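You operate a simulated robot arm through the tools that you are given. There is no shell and no other tool. Be economical: measure what you need, move in short steps, check, and stop when the job is done.

The job below is to be done with a simulated robot arm. You get a single attempt, and the scene is never put back.

TASK
Put the 85 number plate carrier from the feeder table plate on the green sheet and the 130 number plate carrier in the green basket.
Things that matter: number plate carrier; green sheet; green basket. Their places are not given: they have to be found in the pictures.

It is judged by the outcome, as a careful person would: the job done as asked, and still so three seconds after it is handed in. It fails if anything else is knocked over, pushed out of place, dropped, spilled or broken.

THE ROBOT
A 7-joint arm with a two-finger parallel gripper, fixed in place. Base frame: the origin is at the foot of the arm, x ahead of it, y to its left, z up; the work surface is at about z = 0. Readings come in mm, rad, newtons and seconds.
With the tool pointing down near the work surface it reaches from about 240 to 620 mm from the base axis. Its first joint turns from -1.152 to 1.152 rad. Payload 2.6 kg.
Tool frame: the origin (TCP) lies between the finger pads and is the grasp point; the fingertips stand 30 mm ahead of it; z points along the fingers, y is the line along which they close. The gripper opens to 94 mm. The fingers are 28 mm wide and 10 mm thick; the gripper's body (50 by 96 mm) begins 55 mm behind the TCP.
Orientation is that of the tool frame in the base frame, as a unit quaternion [w, x, y, z]. With the fingers straight down and closing along the base's y, the tool's x points along the base's -x, its y along +y and its z along -z.

THE INTERFACE
- The arm moves only by the tool drive_tool. Its argument "plan" is a list of rows, each a list of 7 numbers: the shift along the tool's x, y, z in mm, then the turn, a rotation vector about the tool's x, y, z in rad, then the closure, from 0 (fully open) to 1 (shut). In form: [[x, y, z, wx, wy, wz, hand], ...]. A call has 1 to 20 rows; each row shifts and turns the commanded pose from where the row before left it, along the tool's axes as they then stand. Each row takes 0.2 s and may step no farther than 50 mm and 0.15 rad from the row before; otherwise, or with a gripper value out of range, the whole call is refused. Where a pose cannot be reached the arm comes as near as it can. A force on the tool above 40 N (or 10 N above the force at the start of the call, whichever is more), or a blocked arm, ends the call early, and 0.2 s more pass. Each finger travels about 72 mm/s and halts on what it meets, pressing with about 34 N; the grip force reading is that of the motor and also rises with nothing between the fingers. The clock runs only during rows and for 0.2 s after the last one: add rows that do not move to give the fingers time. It gives the time, the measured TCP pose, the force on the tool (base axes), the opening and the grip force at its end, in the units of the frame above (readings bear some noise), and new pictures: "show" is both (left out), scene, wrist or none.
- Cameras (640 x 400 px; columns grow to the right, rows downward): "scene" is fixed at [25.3, 416.5, 589.6]; the picture's right is [-0.77, -0.63, 0.00], its down [-0.26, 0.32, -0.91] and it looks along [0.58, -0.70, -0.42] (base axes); focal length 325 px, centre (320, 200). "wrist" rides on the gripper at [-37, 0, -58] in the tool frame; the picture's right is [0.00, -1.00, 0.00], its down [0.97, 0.00, -0.24] and it looks along [0.24, 0.00, 0.97] (tool axes); focal length 218 px, centre (320, 200).
- probe_pixels(camera, pixels): there is no depth. For up to 12 entries [column, row, z] of the newest picture of that camera ("zoom" is the newest enlarged one), the place [x, y] in the base frame at which the ray of that pixel passes the height z, good to about 3 mm, but the place of the scene camera against the robot may be out by one fixed shift of up to 25 mm in any direction. The clock stands still meanwhile.
- enlarge(camera, box): a new picture of the part [left, top, right, bottom] of that camera's present view, enlarged. The clock stands still meanwhile.
- sign_off(): hands the job in; it is judged then, once.

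Work in short steps. Measure before you move; look again where a grasp or a placing could have gone wrong, and mend it. You have 60 turns and 120 pictures in all, those below and enlarged ones among them. Open the gripper and draw the arm clear of the work before you hand the job in, unless the task says otherwise; then end with one line.

The tools are called after ">>>" by a JSON object that holds its "name" and its "arguments". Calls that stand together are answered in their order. drive_tool: Moves the arm, as the interface text tells. Its arguments: {"type":"object","properties":{"plan":{"type":"array"},"show":{"type":"string","enum":["both","scene","wrist","none"]}},"required":["plan"]} The other tools are called the same way: probe_pixels (camera, pixels) gives the place at which the rays of pixels pass given heights; enlarge (camera, box) takes an enlarged picture of a part of a camera's view; sign_off () hands the job in.

At the start:

```text
time: 0.0
eef_pos: [253.0, -278.6, 406.1]
tool_rot: [0.0, 0.0, 1.0, -0.001]
wrist_force: [-0.1, -0.5, 0.3]
finger_gap: 93.8
grasp_force: 0.1
```

scene: 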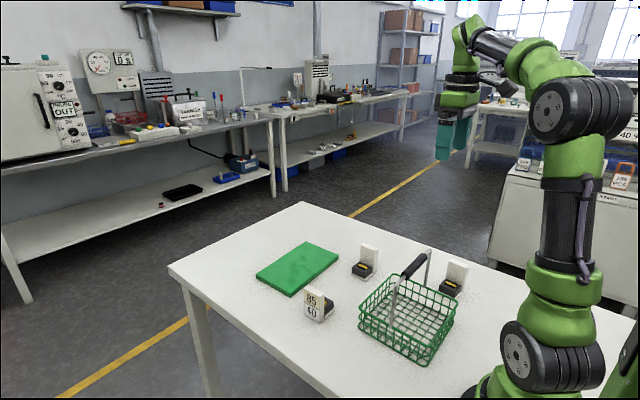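
wrist: 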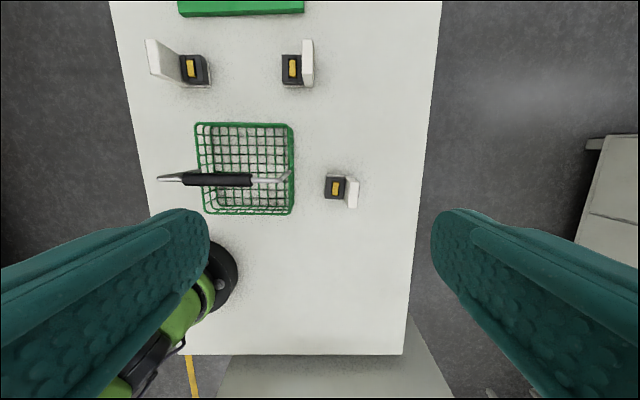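

The pictures show three carriers, a green sheet and a basket with a handle. I enlarge to read the numbers.

>>> {"name": "enlarge", "arguments": {"camera": "scene", "box": [290, 230, 490, 355]}}

>>> {"name": "enlarge", "arguments": {"camera": "wrist", "box": [130, 0, 390, 225]}}

>>> {"name": "enlarge", "arguments": {"camera": "scene", "box": [490, 60, 640, 210]}}

>>> {"name": "probe_pixels", "arguments": {"camera": "wrist", "pixels": [[193, 70, 20], [291, 70, 20], [335, 188, 20], [180, 14, 8], [304, 14, 8], [196, 124, 60], [292, 124, 60], [294, 215, 60], [204, 213, 60], [215, 180, 120]]}}

```text
3.20 times, centred on (390, 292) of scene
```

zoom: 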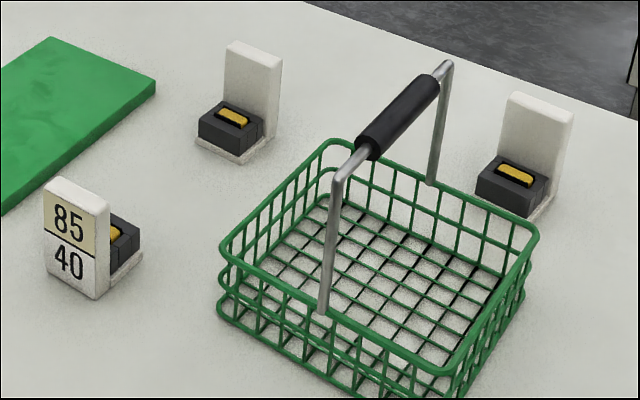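

```text
1.78 times, centred on (260, 112) of wrist
```

zoom: 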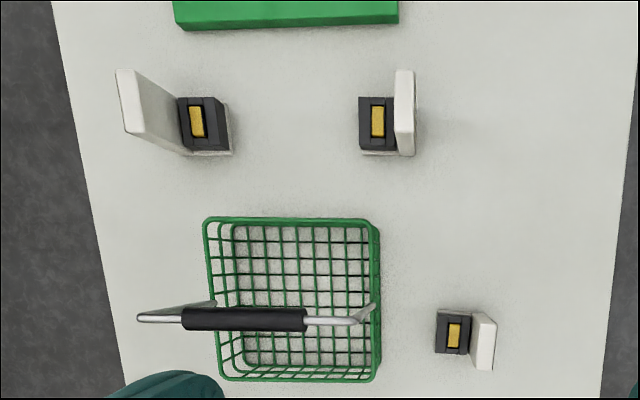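

```text
2.67 times, centred on (565, 135) of scene
```

zoom: 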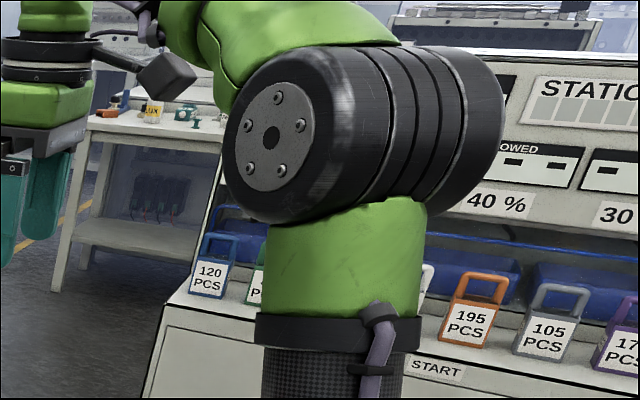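

```text
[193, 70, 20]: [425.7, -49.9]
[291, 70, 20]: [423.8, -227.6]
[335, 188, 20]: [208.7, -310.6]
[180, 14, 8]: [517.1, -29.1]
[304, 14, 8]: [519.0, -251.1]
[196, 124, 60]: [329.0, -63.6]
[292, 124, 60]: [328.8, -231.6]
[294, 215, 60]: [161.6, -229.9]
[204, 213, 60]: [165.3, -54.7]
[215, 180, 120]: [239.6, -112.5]
```

The visible carrier reads 85 (cream) over 40 (white); the other two face away (-y). I look at the surroundings for signs about which number counts.

>>> {"name": "enlarge", "arguments": {"camera": "scene", "box": [0, 30, 220, 168]}}

>>> {"name": "enlarge", "arguments": {"camera": "scene", "box": [220, 40, 420, 165]}}

>>> {"name": "enlarge", "arguments": {"camera": "scene", "box": [480, 20, 640, 120]}}

>>> {"name": "enlarge", "arguments": {"camera": "scene", "box": [480, 120, 640, 220]}}

```text
2.90 times, centred on (110, 99) of scene
```

zoom: 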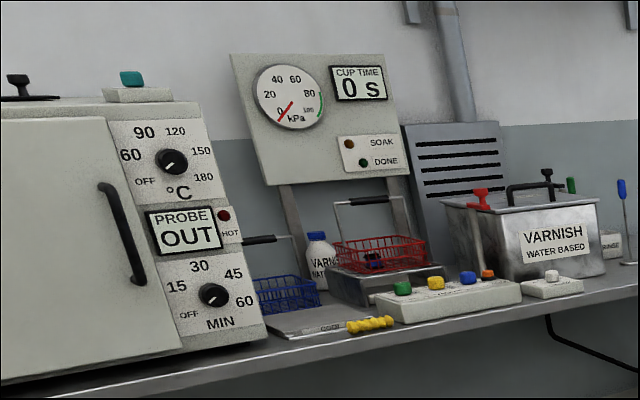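

```text
3.20 times, centred on (320, 102) of scene
```

zoom: 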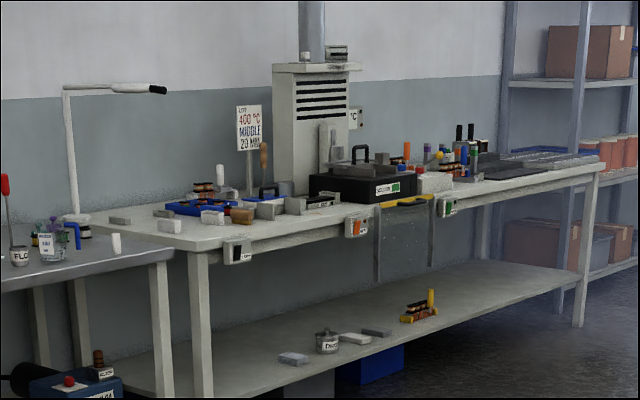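

```text
4.00 times, centred on (560, 70) of scene
```

zoom: 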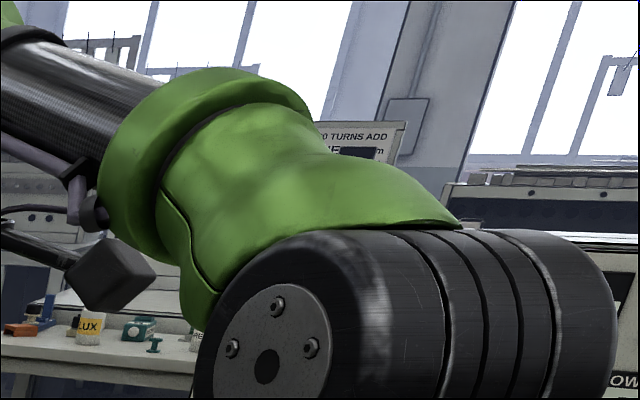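

```text
4.00 times, centred on (560, 170) of scene
```

zoom: 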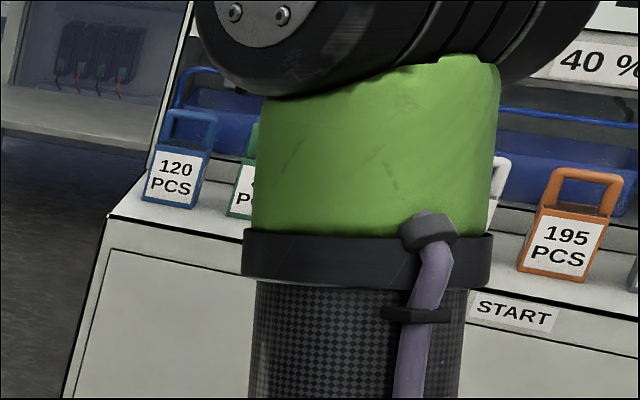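

Two plates face away, so I carry the wrist camera to the -y side and tilt it to look back along +y.

>>> {"name": "drive_tool", "arguments": {"plan": [[-12, -30, 22, 0, 0, 0, 0], [-12, -30, 22, 0, 0, 0, 0], [-12, -30, 22, 0, 0, 0, 0], [-12, -30, 22, 0, 0, 0, 0], [0, 0, 0, -0.15, 0, 0, 0], [0, 0, 0, -0.15, 0, 0, 0], [0, 0, 0, -0.15, 0, 0, 0], [0, 0, 0, -0.15, 0, 0, 0], [0, 0, 0, -0.15, 0, 0, 0], [0, 0, 0, -0.15, 0, 0, 0], [0, 0, 0, 0, 0, 0, 0]]}}

```text
time: 2.4
eef_pos: [294.0, -395.4, 319.9]
tool_rot: [0.003, 0.001, 0.989, 0.145]
wrist_force: [0.2, -0.1, -0.3]
finger_gap: 93.9
grasp_force: 0.0
out of reach, approached as far as the arm can: row 6, 7, 8, 9, 10
```

scene: 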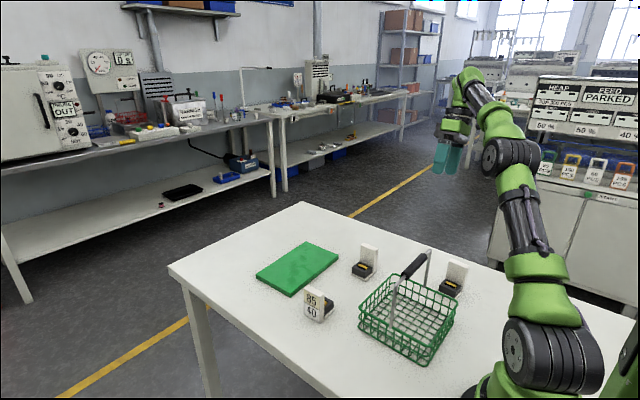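
wrist: 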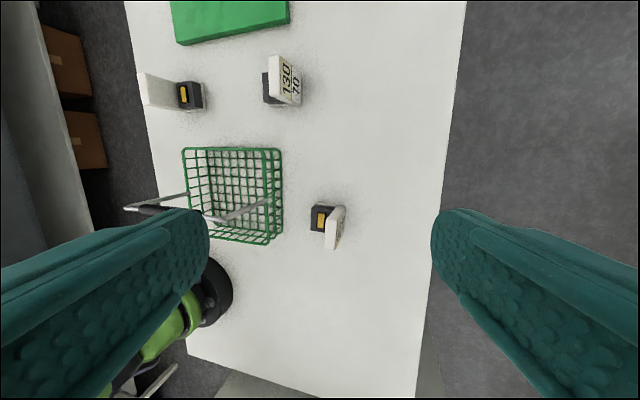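

B shows 130/70; the background now shows feeder signs. I enlarge both of those and C's face.

>>> {"name": "enlarge", "arguments": {"camera": "wrist", "box": [240, 40, 320, 120]}}

>>> {"name": "enlarge", "arguments": {"camera": "wrist", "box": [290, 190, 370, 260]}}

>>> {"name": "enlarge", "arguments": {"camera": "scene", "box": [480, 50, 640, 215]}}

>>> {"name": "enlarge", "arguments": {"camera": "scene", "box": [520, 60, 640, 140]}}

```text
5.00 times, centred on (280, 80) of wrist
```

zoom: 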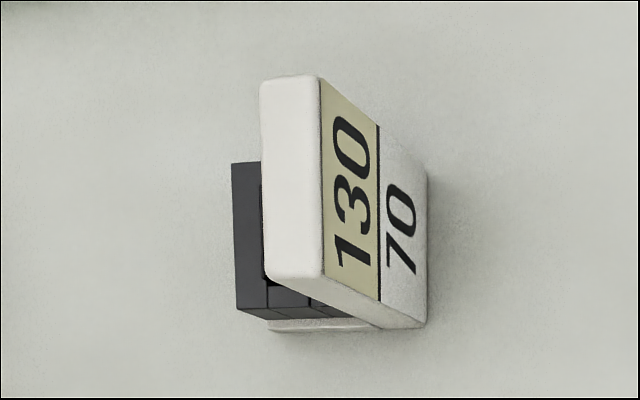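

```text
5.71 times, centred on (330, 225) of wrist
```

zoom: 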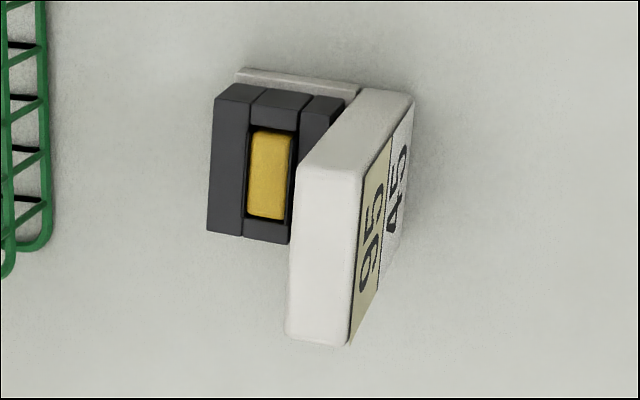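

```text
2.42 times, centred on (560, 132) of scene
```

zoom: 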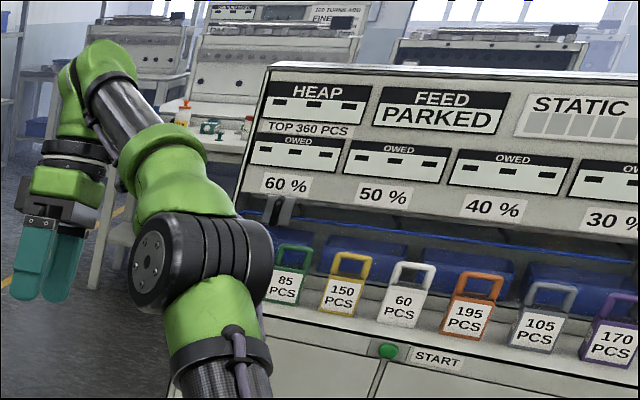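

```text
5.00 times, centred on (580, 100) of scene
```

zoom: 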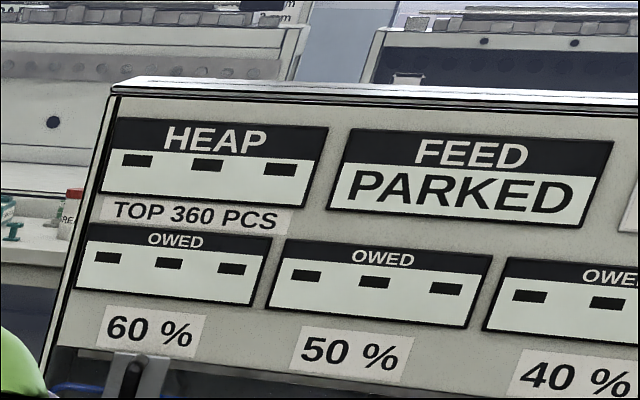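

The carriers are: A at about (425,-50) = 85, B at about (424,-228) = 130, C = 95 (leave it). I undo the tilt first and check the pose.

>>> {"name": "drive_tool", "arguments": {"plan": [[0, 0, 0, 0.145, 0, 0, 0], [0, 0, 0, 0.145, 0, 0, 0], [0, 0, 0, 0, 0, 0, 0]], "show": "none"}}

```text
time: 3.2
eef_pos: [295.0, -394.4, 319.0]
tool_rot: [0.001, 0.003, 1.0, 0.0]
wrist_force: [0.0, 0.1, 1.2]
finger_gap: 94.0
grasp_force: 0.1
```

Pose is vertical again. I move to a hover nearer B, at z≈200, to measure it.

>>> {"name": "drive_tool", "arguments": {"plan": [[-24, 33, 24, 0, 0, 0, 0], [-24, 33, 24, 0, 0, 0, 0], [-24, 33, 24, 0, 0, 0, 0], [-23, 33, 24, 0, 0, 0, 0], [0, 34, 23, 0, 0, 0, 0], [0, 0, 0, 0, 0, 0, 0]]}}

```text
time: 4.6
eef_pos: [389.6, -228.9, 201.4]
tool_rot: [0.001, 0.002, 1.0, -0.001]
wrist_force: [0.2, -0.5, -0.6]
finger_gap: 93.8
grasp_force: 0.1
```

scene: 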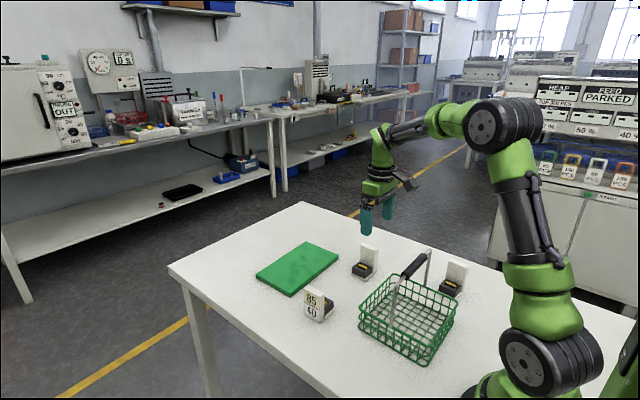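
wrist: 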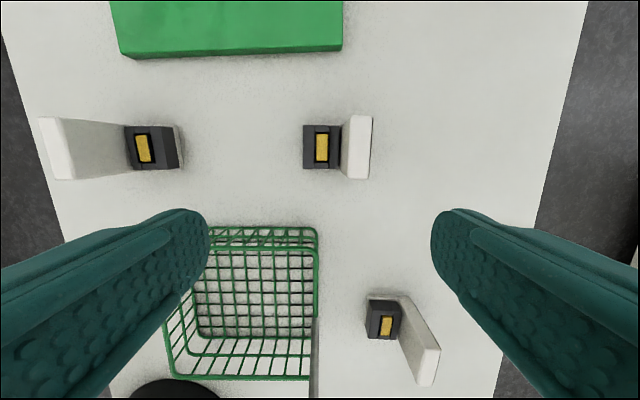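

Camera nadir is near (320,146). B's plate top spans columns about 348-372, rows 116-178, and A's about 40-72. I enlarge and probe for exact edges.

>>> {"name": "enlarge", "arguments": {"camera": "wrist", "box": [280, 100, 400, 190]}}

>>> {"name": "probe_pixels", "arguments": {"camera": "wrist", "pixels": [[351, 116, 70], [372, 116, 70], [370, 178, 70], [343, 178, 70], [303, 126, 25], [303, 167, 25], [340, 126, 25], [40, 119, 70], [70, 119, 70], [73, 179, 70], [53, 180, 70], [127, 126, 25]]}}

>>> {"name": "probe_pixels", "arguments": {"camera": "wrist", "pixels": [[126, 58, 0], [342, 50, 10], [122, 55, 10], [315, 229, 60], [312, 378, 60], [168, 376, 60], [310, 238, 0], [198, 238, 0], [198, 335, 0], [305, 340, 0]]}}

>>> {"name": "enlarge", "arguments": {"camera": "scene", "box": [340, 235, 480, 370]}}

```text
4.44 times, centred on (340, 145) of wrist
```

zoom: 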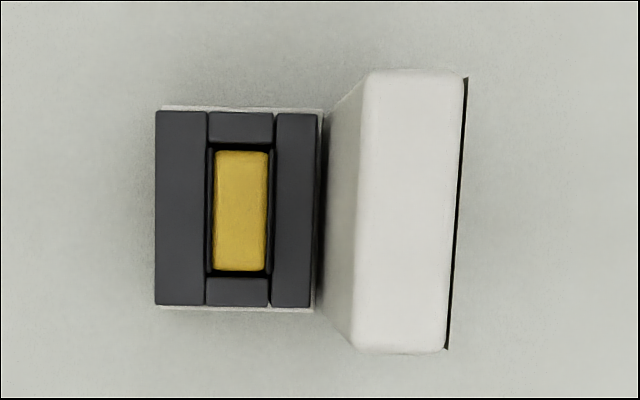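

```text
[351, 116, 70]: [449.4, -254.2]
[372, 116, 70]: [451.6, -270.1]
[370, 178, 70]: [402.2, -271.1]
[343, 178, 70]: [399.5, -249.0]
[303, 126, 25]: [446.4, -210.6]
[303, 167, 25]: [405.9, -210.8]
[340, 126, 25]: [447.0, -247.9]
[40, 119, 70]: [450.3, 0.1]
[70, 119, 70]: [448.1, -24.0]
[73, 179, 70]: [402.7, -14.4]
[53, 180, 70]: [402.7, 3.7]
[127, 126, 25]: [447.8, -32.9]
```

```text
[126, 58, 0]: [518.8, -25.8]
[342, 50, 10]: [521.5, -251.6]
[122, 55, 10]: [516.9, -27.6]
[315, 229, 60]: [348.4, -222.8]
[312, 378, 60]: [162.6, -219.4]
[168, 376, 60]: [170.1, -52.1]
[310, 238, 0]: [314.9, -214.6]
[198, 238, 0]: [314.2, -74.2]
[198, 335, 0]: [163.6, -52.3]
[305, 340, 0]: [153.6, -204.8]
```

```text
2.96 times, centred on (410, 302) of scene
```

zoom: 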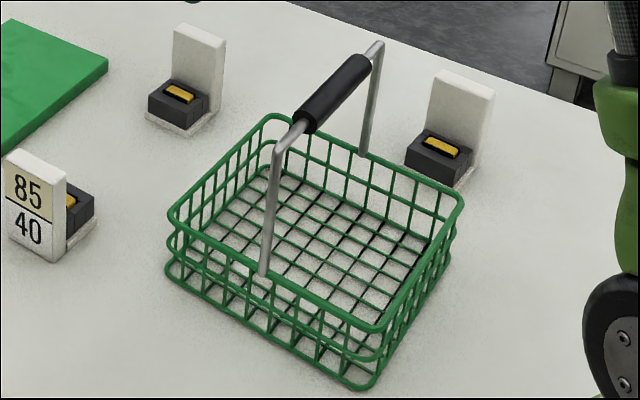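

Plate width is about 49 mm and thickness about 15 mm. Its height is uncertain, so I find it by probing plate A's vertical edges in the scene zoom. I also probe the handle posts.

>>> {"name": "probe_pixels", "arguments": {"camera": "zoom", "pixels": [[60, 261, 0], [66, 182, 60], [66, 182, 70], [66, 182, 80], [66, 182, 90], [264, 273, 70], [276, 148, 150], [276, 148, 170], [276, 148, 190], [94, 225, 0], [94, 183, 25], [94, 183, 35]]}}

>>> {"name": "probe_pixels", "arguments": {"camera": "zoom", "pixels": [[362, 152, 70], [381, 44, 150], [381, 44, 170], [369, 388, 0], [380, 330, 60], [380, 330, 80], [106, 60, 10], [1, 140, 10]]}}

```text
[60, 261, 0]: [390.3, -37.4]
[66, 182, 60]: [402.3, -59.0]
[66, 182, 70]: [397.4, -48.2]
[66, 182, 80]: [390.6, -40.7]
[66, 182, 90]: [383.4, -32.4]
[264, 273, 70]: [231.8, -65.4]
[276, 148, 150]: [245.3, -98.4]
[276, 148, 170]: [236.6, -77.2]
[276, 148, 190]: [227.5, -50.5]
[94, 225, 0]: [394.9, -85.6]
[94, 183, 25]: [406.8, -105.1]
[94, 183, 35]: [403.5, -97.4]
```

```text
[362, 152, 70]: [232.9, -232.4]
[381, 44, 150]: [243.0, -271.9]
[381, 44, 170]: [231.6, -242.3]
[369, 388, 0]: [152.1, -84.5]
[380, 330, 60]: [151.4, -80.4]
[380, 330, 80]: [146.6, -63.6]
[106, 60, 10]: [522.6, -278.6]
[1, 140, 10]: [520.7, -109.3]
```

Plate top is about z=80 and block top about 30; the handle top is about z=178 at x≈245, with the rim at about 60. I go over B's plate (426,-260) and descend to TCP z≈74 with the hand open.

>>> {"name": "drive_tool", "arguments": {"plan": [[-18, -15, 0, 0, 0, 0, 0], [-18, -16, 0, 0, 0, 0, 0], [0, 0, 40, 0, 0, 0, 0], [0, 0, 40, 0, 0, 0, 0], [0, 0, 30, 0, 0, 0, 0], [0, 0, 17, 0, 0, 0, 0], [0, 0, 0, 0, 0, 0, 0]]}}

```text
time: 6.2
eef_pos: [425.7, -261.6, 73.4]
tool_rot: [0.001, 0.001, 1.0, -0.001]
wrist_force: [0.2, -0.2, -0.6]
finger_gap: 94.1
grasp_force: 0.1
```

scene: 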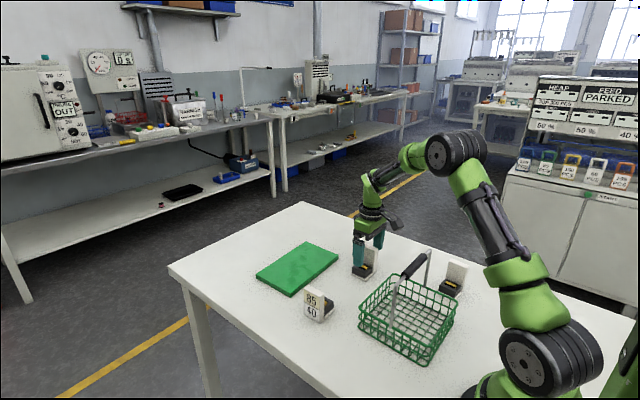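
wrist: 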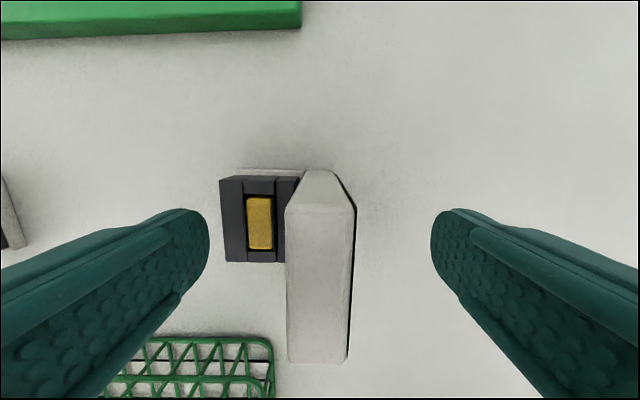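

The plate top is centred between the fingers (columns about 287-353, mid-row near TCP's row). I close the hand, then lift slightly.

>>> {"name": "drive_tool", "arguments": {"plan": [[0, 0, 0, 0, 0, 0, 0.5], [0, 0, 0, 0, 0, 0, 1], [0, 0, 0, 0, 0, 0, 1], [0, 0, 0, 0, 0, 0, 1], [0, 0, 0, 0, 0, 0, 1], [0, 0, -15, 0, 0, 0, 1], [0, 0, -25, 0, 0, 0, 1], [0, 0, 0, 0, 0, 0, 1]]}}

```text
time: 8.0
eef_pos: [426.8, -261.4, 112.8]
tool_rot: [0.002, 0.001, 1.0, -0.002]
wrist_force: [-0.6, 0.6, 0.8]
finger_gap: 0.0
grasp_force: 33.0
```

scene: 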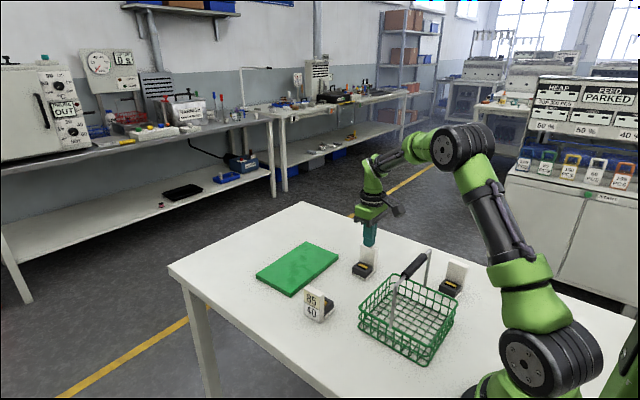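
wrist: 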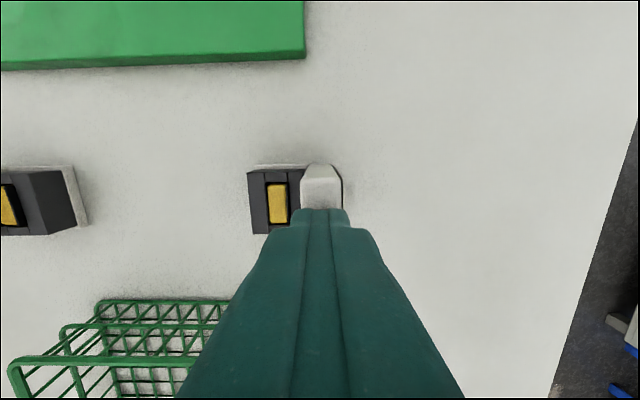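

The gap reads 0: nothing was gripped, though the plate still stands where it was. I look closely at what happened.

>>> {"name": "enlarge", "arguments": {"camera": "scene", "box": [320, 190, 420, 290]}}

>>> {"name": "enlarge", "arguments": {"camera": "wrist", "box": [220, 140, 380, 260]}}

```text
4.00 times, centred on (370, 240) of scene
```

zoom: 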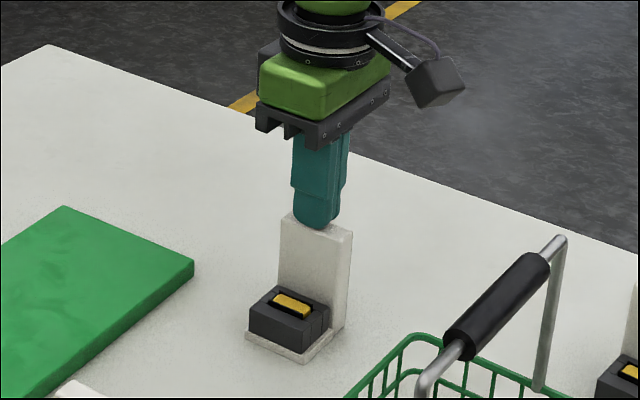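

```text
3.33 times, centred on (300, 200) of wrist
```

zoom: 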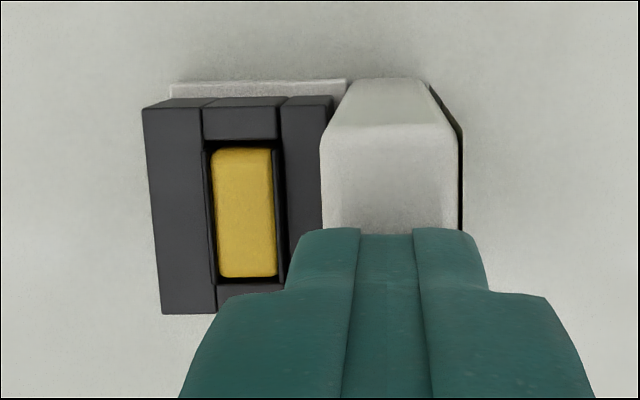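

Tips (z≈83) are level with the plate top, so the plate either slipped out or was never held. I re-open, descend to the same height and close, reading the gap before any lift.

>>> {"name": "drive_tool", "arguments": {"plan": [[0, 0, 0, 0, 0, 0, 0], [0, 0, 0, 0, 0, 0, 0], [0, 0, 0, 0, 0, 0, 0], [0, 0, 0, 0, 0, 0, 0], [0, 0, 25, 0, 0, 0, 0], [0, 0, 17, 0, 0, 0, 0], [0, 0, 0, 0, 0, 0, 0.5], [0, 0, 0, 0, 0, 0, 1], [0, 0, 0, 0, 0, 0, 1], [0, 0, 0, 0, 0, 0, 1], [0, 0, 0, 0, 0, 0, 1]]}}

```text
time: 10.4
eef_pos: [426.7, -261.1, 70.9]
tool_rot: [0.001, 0.002, 1.0, 0.0]
wrist_force: [0.0, 0.3, -0.1]
finger_gap: 21.9
grasp_force: 33.8
```

scene: 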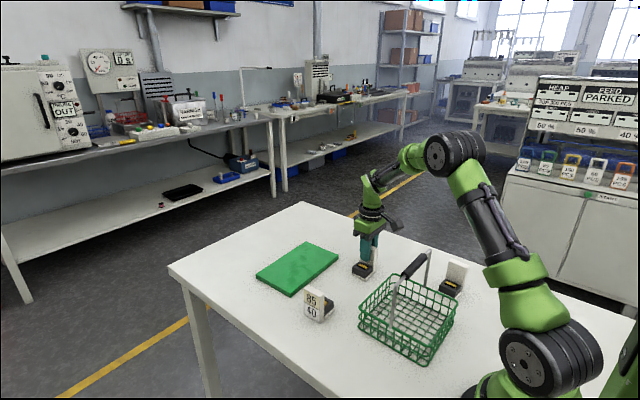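
wrist: 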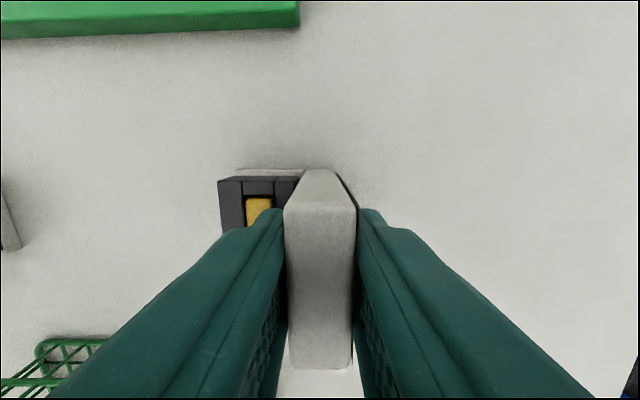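

It is held now (gap 21.9), so it slipped in the earlier lift. I lift very slowly a few mm and watch force and gap.

>>> {"name": "drive_tool", "arguments": {"plan": [[0, 0, -1, 0, 0, 0, 1], [0, 0, -1, 0, 0, 0, 1], [0, 0, -1, 0, 0, 0, 1], [0, 0, -1, 0, 0, 0, 1], [0, 0, -1, 0, 0, 0, 1], [0, 0, -1, 0, 0, 0, 1], [0, 0, -1, 0, 0, 0, 1], [0, 0, -1, 0, 0, 0, 1]], "show": "wrist"}}

```text
time: 12.2
eef_pos: [427.0, -262.2, 81.6]
tool_rot: [0.001, 0.002, 1.0, -0.002]
wrist_force: [0.1, -0.1, -0.9]
finger_gap: 21.9
grasp_force: 34.6
```

wrist: 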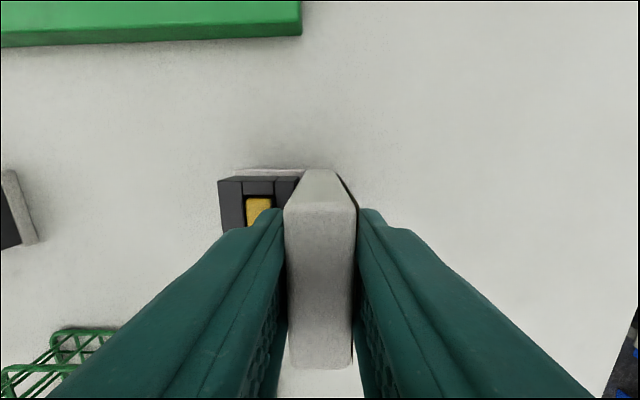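

The plate moves with the hand now. I keep lifting gently to TCP z≈160.

>>> {"name": "drive_tool", "arguments": {"plan": [[0, 0, -2, 0, 0, 0, 1], [0, 0, -4, 0, 0, 0, 1], [0, 0, -5, 0, 0, 0, 1], [0, 0, -5, 0, 0, 0, 1], [0, 0, -5, 0, 0, 0, 1], [0, 0, -5, 0, 0, 0, 1], [0, 0, -5, 0, 0, 0, 1], [0, 0, -5, 0, 0, 0, 1], [0, 0, -5, 0, 0, 0, 1], [0, 0, -5, 0, 0, 0, 1], [0, 0, -5, 0, 0, 0, 1], [0, 0, -5, 0, 0, 0, 1], [0, 0, -5, 0, 0, 0, 1], [0, 0, -5, 0, 0, 0, 1], [0, 0, -5, 0, 0, 0, 1], [0, 0, -5, 0, 0, 0, 1], [0, 0, -4, 0, 0, 0, 1], [0, 0, -2, 0, 0, 0, 1], [0, 0, 0, 0, 0, 0, 1]]}}

```text
time: 16.2
eef_pos: [426.9, -259.1, 162.0]
tool_rot: [0.001, 0.002, 1.0, -0.001]
wrist_force: [0.1, 0.3, -2.2]
finger_gap: 22.0
grasp_force: 33.8
```

scene: 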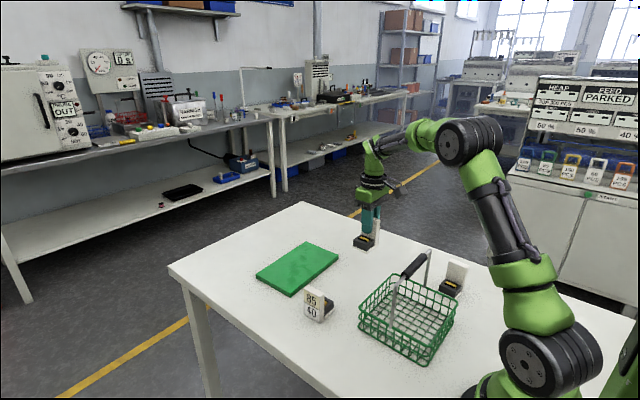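
wrist: 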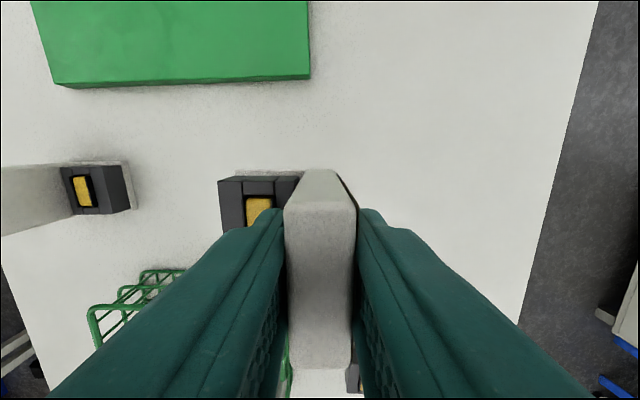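

Held well. The carrier spans about y -11..+50 and x ±25 around the TCP. I move partway towards the basket's far half (stop at x≈360, y≈-160) and re-view the basket.

>>> {"name": "drive_tool", "arguments": {"plan": [[3, 4, 0, 0, 0, 0, 1], [6, 9, 0, 0, 0, 0, 1], [6, 9, 0, 0, 0, 0, 1], [6, 9, 0, 0, 0, 0, 1], [6, 9, 0, 0, 0, 0, 1], [6, 9, 0, 0, 0, 0, 1], [6, 9, 0, 0, 0, 0, 1], [6, 9, 0, 0, 0, 0, 1], [6, 9, 0, 0, 0, 0, 1], [6, 9, 0, 0, 0, 0, 1], [6, 9, 0, 0, 0, 0, 1], [3, 5, 0, 0, 0, 0, 1], [0, 0, 0, 0, 0, 0, 1]]}}

```text
time: 19.0
eef_pos: [361.1, -161.6, 162.9]
tool_rot: [0.002, 0.002, 1.0, 0.001]
wrist_force: [-0.9, 0.2, -1.9]
finger_gap: 22.0
grasp_force: 33.9
```

scene: 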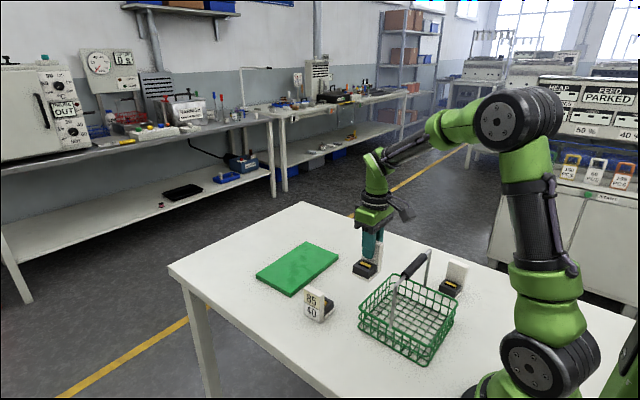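
wrist: 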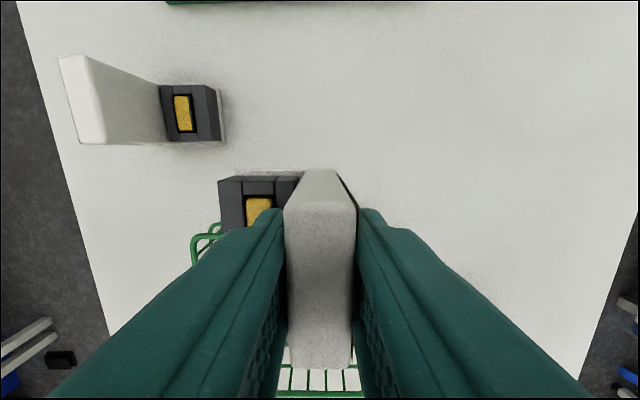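

Now I probe the basket's rim corners and handle post feet in the scene view, plus the visible rim corner in the wrist view.

>>> {"name": "probe_pixels", "arguments": {"camera": "scene", "pixels": [[360, 308, 60], [394.8, 274, 60], [457, 301, 60], [430, 346, 60], [391, 327, 60], [424, 286, 60], [338, 262, 10], [294, 295, 10]]}}

>>> {"name": "probe_pixels", "arguments": {"camera": "wrist", "pixels": [[193, 240, 60], [208, 226, 0], [197, 258, 30], [160, 85, 30], [59, 56, 82], [83, 145, 82], [92, 57, 82], [280, 395, 5]]}}

>>> {"name": "enlarge", "arguments": {"camera": "wrist", "box": [160, 200, 380, 400]}}

```text
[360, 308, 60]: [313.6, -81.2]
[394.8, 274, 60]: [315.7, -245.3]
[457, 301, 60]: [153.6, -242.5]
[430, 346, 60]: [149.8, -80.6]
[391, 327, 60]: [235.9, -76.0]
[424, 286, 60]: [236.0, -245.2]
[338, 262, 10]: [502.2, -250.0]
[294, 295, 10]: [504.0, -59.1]
```

```text
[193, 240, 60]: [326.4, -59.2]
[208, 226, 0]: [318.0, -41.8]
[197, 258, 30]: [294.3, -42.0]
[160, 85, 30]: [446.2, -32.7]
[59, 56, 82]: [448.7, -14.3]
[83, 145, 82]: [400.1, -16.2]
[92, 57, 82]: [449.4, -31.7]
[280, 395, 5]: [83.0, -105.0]
```

```text
2.00 times, centred on (270, 300) of wrist
```

zoom: 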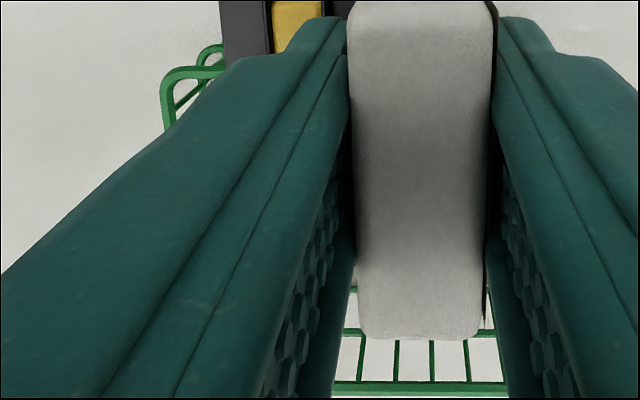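

Rim measures about x 163..327, y -61..-225, with the handle bar at x≈248, z up to ~189. Placing in the far half, I lean the tool 0.12 rad so the wrist stays clear of the handle, then shift to x≈296.

>>> {"name": "drive_tool", "arguments": {"plan": [[0, 0, 0, 0, 0.04, 0, 1], [0, 0, 0, 0, 0.04, 0, 1], [0, 0, 0, 0, 0.04, 0, 1], [3, 0, 0.4, 0, 0, 0, 1], [6.5, 0, 0.8, 0, 0, 0, 1], [6.5, 0, 0.8, 0, 0, 0, 1], [6.5, 0, 0.8, 0, 0, 0, 1], [6.5, 0, 0.8, 0, 0, 0, 1], [6.5, 0, 0.8, 0, 0, 0, 1], [6.5, 0, 0.8, 0, 0, 0, 1], [6.5, 0, 0.8, 0, 0, 0, 1], [6.5, 0, 0.8, 0, 0, 0, 1], [6.5, 0, 0.8, 0, 0, 0, 1], [3, 0, 0.4, 0, 0, 0, 1], [0, 0, 0, 0, 0, 0, 1]]}}

>>> {"name": "enlarge", "arguments": {"camera": "scene", "box": [330, 170, 480, 370]}}

```text
time: 22.2
eef_pos: [296.1, -161.4, 161.6]
tool_rot: [-0.058, 0.001, 0.998, -0.002]
wrist_force: [1.2, 0.4, -1.0]
finger_gap: 22.1
grasp_force: 34.1
```

scene: 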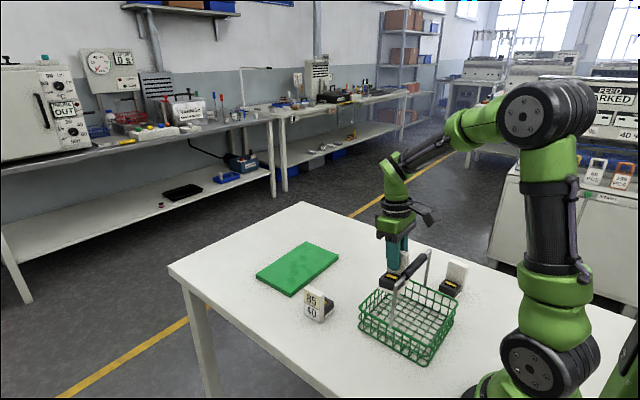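
wrist: 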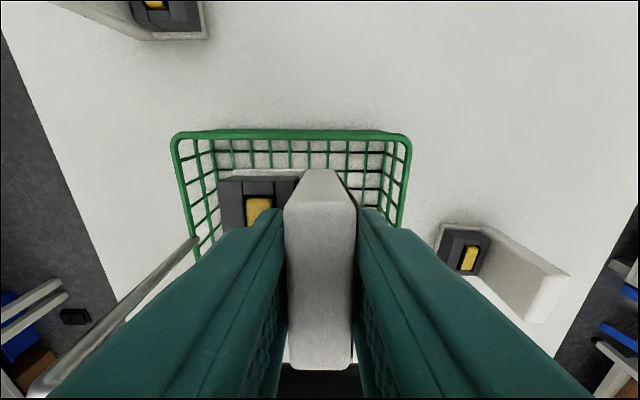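

```text
2.00 times, centred on (405, 270) of scene
```

zoom: 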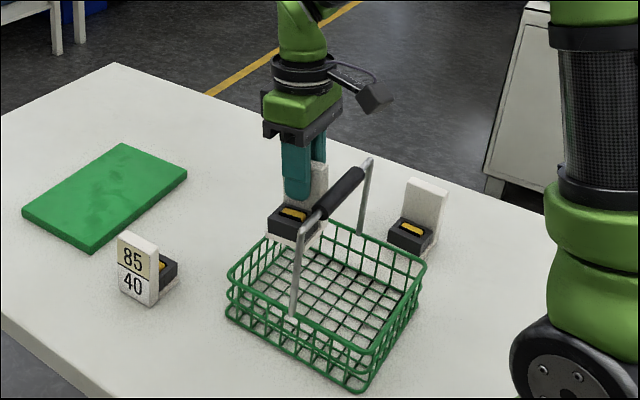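

The carrier is above the far half, clear of the rim and handle. I descend vertically 70 mm.

>>> {"name": "drive_tool", "arguments": {"plan": [[-0.6, 0, 5, 0, 0, 0, 1], [-0.8, 0, 7, 0, 0, 0, 1], [-0.8, 0, 7, 0, 0, 0, 1], [-0.8, 0, 7, 0, 0, 0, 1], [-0.8, 0, 7, 0, 0, 0, 1], [-0.8, 0, 7, 0, 0, 0, 1], [-0.8, 0, 7, 0, 0, 0, 1], [-0.8, 0, 7, 0, 0, 0, 1], [-0.8, 0, 7, 0, 0, 0, 1], [-0.8, 0, 5, 0, 0, 0, 1], [0, 0, 0, 0, 0, 0, 1]]}}

>>> {"name": "enlarge", "arguments": {"camera": "scene", "box": [330, 170, 480, 370]}}

```text
time: 24.6
eef_pos: [296.1, -161.1, 94.7]
tool_rot: [-0.059, 0.001, 0.998, 0.0]
wrist_force: [-1.3, -0.2, -1.7]
finger_gap: 22.2
grasp_force: 33.9
```

scene: 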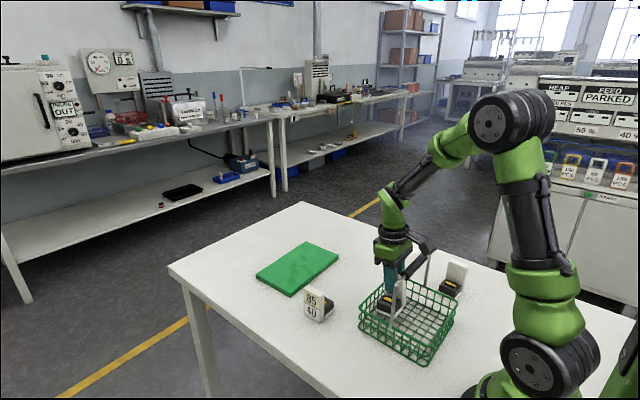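
wrist: 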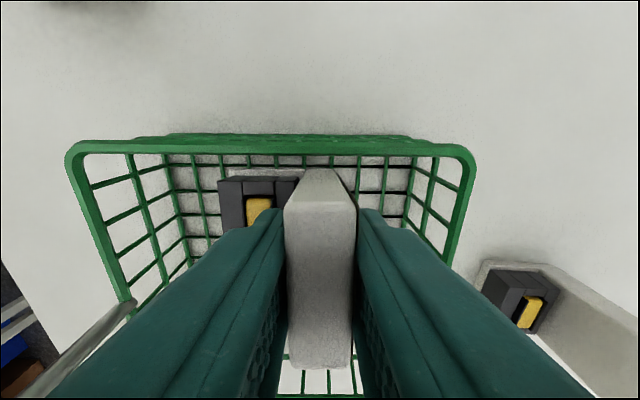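

```text
2.00 times, centred on (405, 270) of scene
```

zoom: 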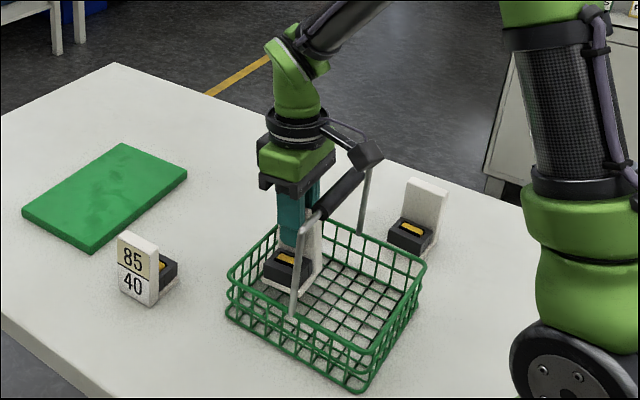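

Forces are still small. Before lowering the rest I check the cube-shaped fixture near the handle, at zoom (365,155), for clearance.

>>> {"name": "probe_pixels", "arguments": {"camera": "zoom", "pixels": [[367, 155, 200], [367, 155, 215], [367, 155, 230], [367, 155, 245], [367, 155, 180], [295, 130, 200], [295, 130, 215], [295, 130, 185], [340, 190, 180]]}}

>>> {"name": "enlarge", "arguments": {"camera": "scene", "box": [370, 210, 450, 290]}}

```text
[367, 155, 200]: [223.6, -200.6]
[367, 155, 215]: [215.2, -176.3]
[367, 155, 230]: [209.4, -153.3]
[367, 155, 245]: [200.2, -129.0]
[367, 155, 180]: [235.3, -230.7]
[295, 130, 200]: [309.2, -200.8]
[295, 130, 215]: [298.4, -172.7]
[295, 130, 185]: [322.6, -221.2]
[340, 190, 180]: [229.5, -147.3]
```

```text
5.00 times, centred on (410, 250) of scene
```

zoom: 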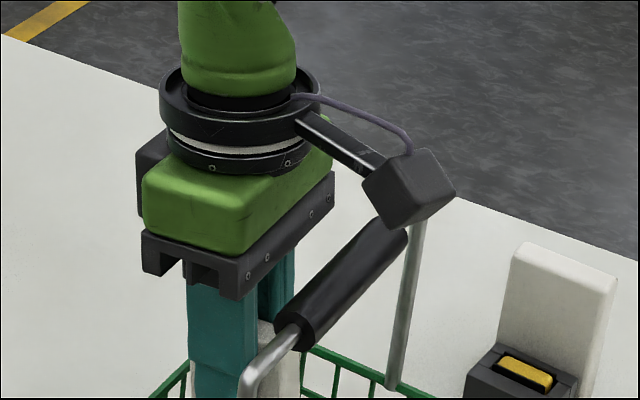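

The cube fixture passes just above the handle bar (cube bottom about 195, bar top about 187), so I must not go straight down. I lean a bit more, to about 0.25 rad, which raises the cube, shift +x a little, and lower only a few mm.

>>> {"name": "drive_tool", "arguments": {"plan": [[-3, 0, -0.4, 0, 0.043, 0, 1], [-3, 0, -0.5, 0, 0.043, 0, 1], [-3, 0, -0.6, 0, 0.043, 0, 1], [-0.5, 0, 2, 0, 0, 0, 1], [-0.5, 0, 2, 0, 0, 0, 1], [0, 0, 0, 0, 0, 0, 1]]}}

>>> {"name": "enlarge", "arguments": {"camera": "scene", "box": [360, 210, 460, 335]}}

>>> {"name": "enlarge", "arguments": {"camera": "wrist", "box": [160, 120, 480, 320]}}

```text
time: 26.0
eef_pos: [305.2, -160.7, 90.8]
tool_rot: [-0.123, 0.002, 0.992, 0.001]
wrist_force: [-0.6, 0.5, -1.4]
finger_gap: 21.9
grasp_force: 34.2
```

scene: 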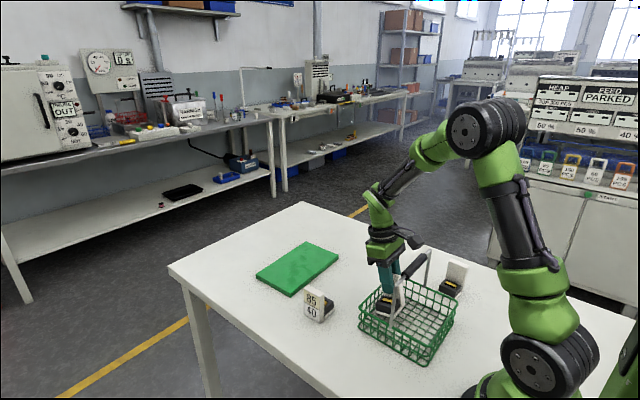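
wrist: 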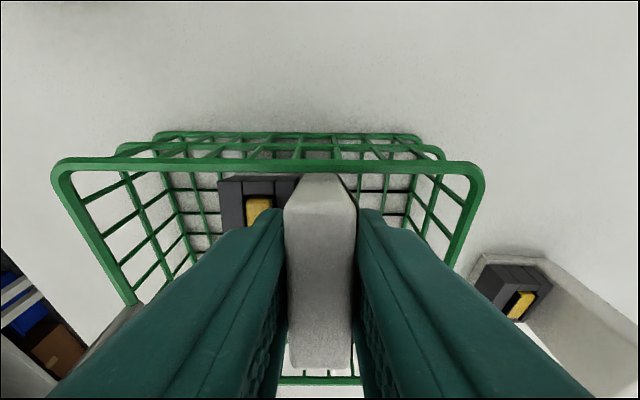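

```text
3.20 times, centred on (410, 272) of scene
```

zoom: 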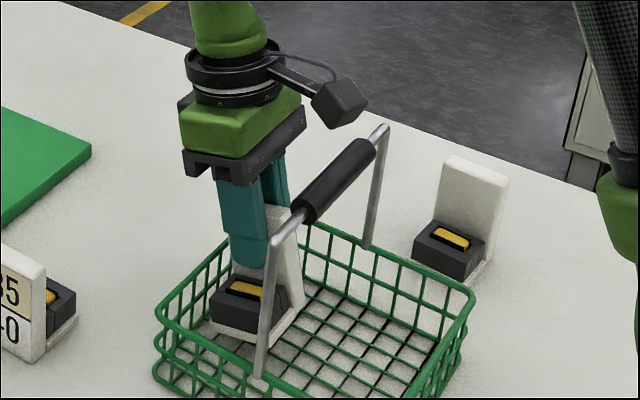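

```text
2.00 times, centred on (320, 220) of wrist
```

zoom: 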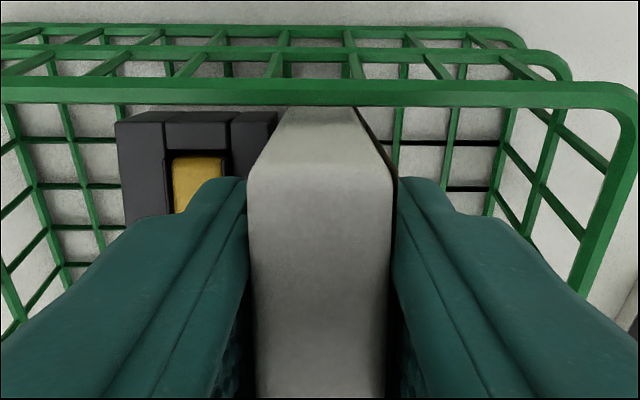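

Cube is clear now. The plate's far edge is near the rim, so I shift 6 mm back (-x) and lower 4 mm, then release by opening partly.

>>> {"name": "drive_tool", "arguments": {"plan": [[2.4, 0, 2.6, 0, 0, 0, 1], [2.4, 0, 2.7, 0, 0, 0, 1], [0, 0, 0, 0, 0, 0, 1]]}}

>>> {"name": "enlarge", "arguments": {"camera": "scene", "box": [360, 210, 460, 335]}}

```text
time: 26.8
eef_pos: [299.1, -161.3, 86.5]
tool_rot: [-0.123, 0.002, 0.992, 0.0]
wrist_force: [-0.3, 0.0, -0.8]
finger_gap: 22.1
grasp_force: 34.0
```

scene: 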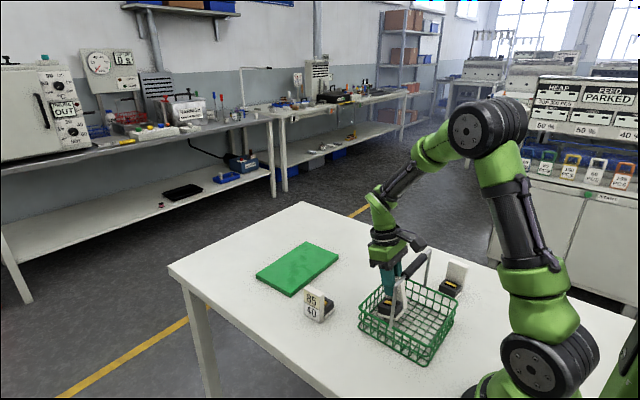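
wrist: 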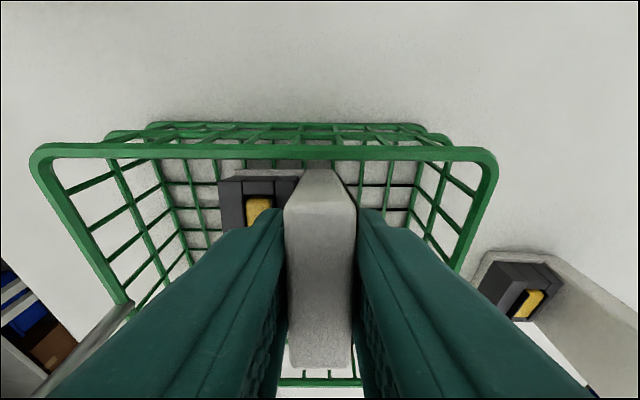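

```text
3.20 times, centred on (410, 272) of scene
```

zoom: 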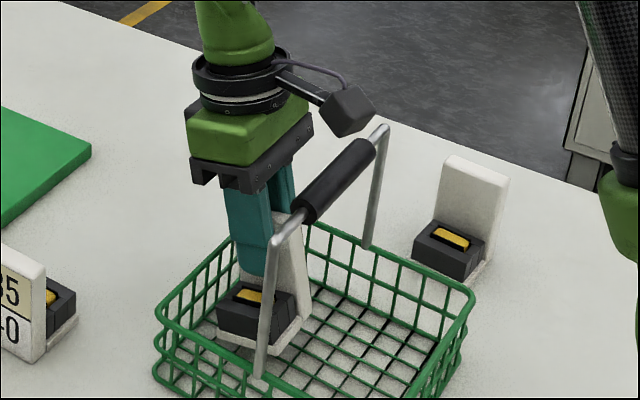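

Cube is still about 15 mm above the bar in this view. I lower 4 mm more and look at force.

>>> {"name": "drive_tool", "arguments": {"plan": [[-0.5, 0, 2, 0, 0, 0, 1], [-0.5, 0, 2, 0, 0, 0, 1], [0, 0, 0, 0, 0, 0, 1]], "show": "none"}}

```text
time: 27.6
eef_pos: [300.3, -160.3, 83.8]
tool_rot: [-0.123, 0.001, 0.992, 0.0]
wrist_force: [0.4, -0.2, -1.7]
finger_gap: 21.9
grasp_force: 33.8
```

No contact yet (z-force steady). I lower another 3 mm and then open partway (gap about 50 mm).

>>> {"name": "drive_tool", "arguments": {"plan": [[-0.4, 0, 1.5, 0, 0, 0, 1], [-0.4, 0, 1.5, 0, 0, 0, 1], [0, 0, 0, 0, 0, 0, 1], [0, 0, 0, 0, 0, 0, 0.7], [0, 0, 0, 0, 0, 0, 0.6], [0, 0, 0, 0, 0, 0, 0.5], [0, 0, 0, 0, 0, 0, 0.5], [0, 0, 0, 0, 0, 0, 0.5]]}}

>>> {"name": "enlarge", "arguments": {"camera": "scene", "box": [360, 210, 460, 335]}}

```text
time: 29.4
eef_pos: [300.4, -161.4, 80.5]
tool_rot: [-0.123, 0.003, 0.992, 0.0]
wrist_force: [0.1, -0.7, 0.7]
finger_gap: 47.1
grasp_force: 0.0
```

scene: 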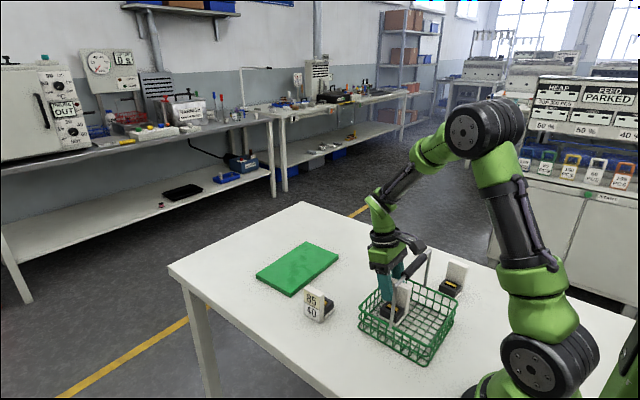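
wrist: 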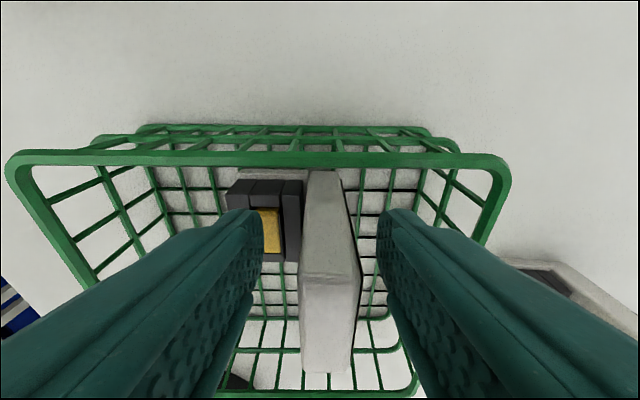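

```text
3.20 times, centred on (410, 272) of scene
```

zoom: 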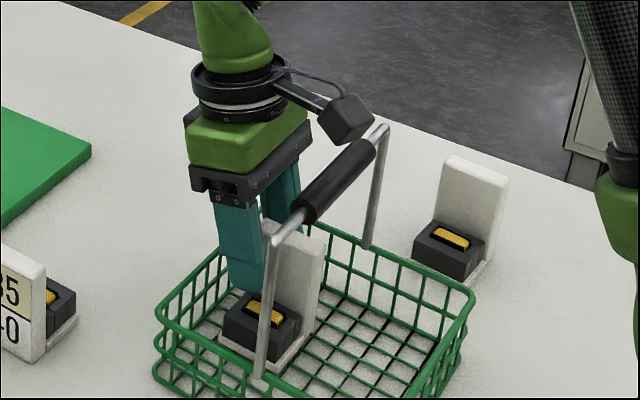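

The 130 carrier stands upright in the basket. I rise straight up, level the tool, then move above the 85 carrier.

>>> {"name": "drive_tool", "arguments": {"plan": [[2.2, 0, -8.7, 0, 0, 0, 0.5], [2.4, 0, -9.7, 0, 0, 0, 0.5], [2.4, 0, -9.7, 0, 0, 0, 0.5], [2.4, 0, -9.7, 0, 0, 0, 0.5], [2.4, 0, -9.7, 0, 0, 0, 0.5], [2.4, 0, -9.7, 0, 0, 0, 0.5], [2.4, 0, -9.7, 0, 0, 0, 0.5], [2.4, 0, -9.7, 0, 0, 0, 0.5], [2.4, 0, -9.7, 0, 0, 0, 0.5], [2.4, 0, -9.7, 0, 0, 0, 0.5], [2.4, 0, -9.7, 0, 0, 0, 0.5], [0, 0, 0, 0, -0.08, 0, 0.3], [0, 0, 0, 0, -0.08, 0, 0], [0, 0, 0, 0, -0.086, 0, 0], [0, 0, 0, 0, 0, 0, 0]]}}

```text
time: 32.6
eef_pos: [300.1, -161.3, 187.9]
tool_rot: [0.001, 0.002, 1.0, -0.001]
wrist_force: [-0.4, 0.3, 0.4]
finger_gap: 94.2
grasp_force: 0.1
```

scene: 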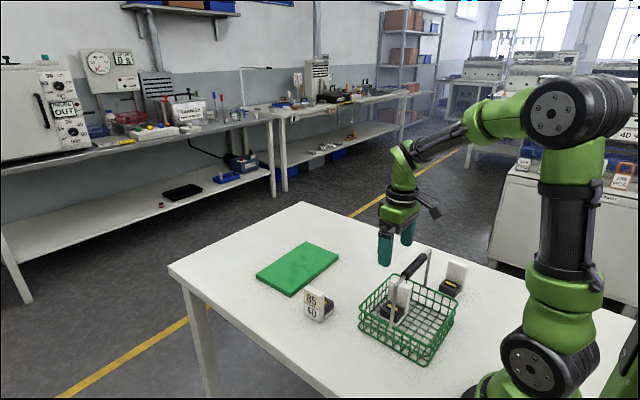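
wrist: 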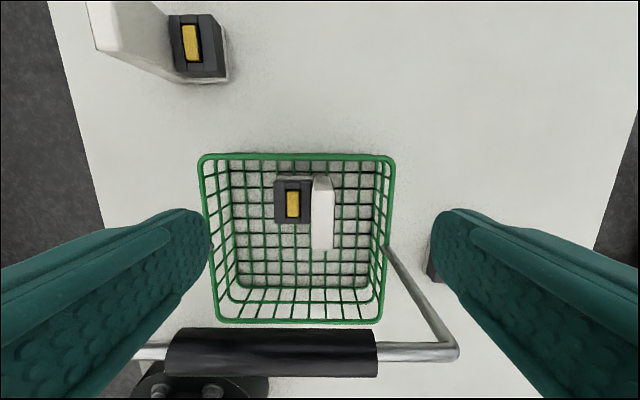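

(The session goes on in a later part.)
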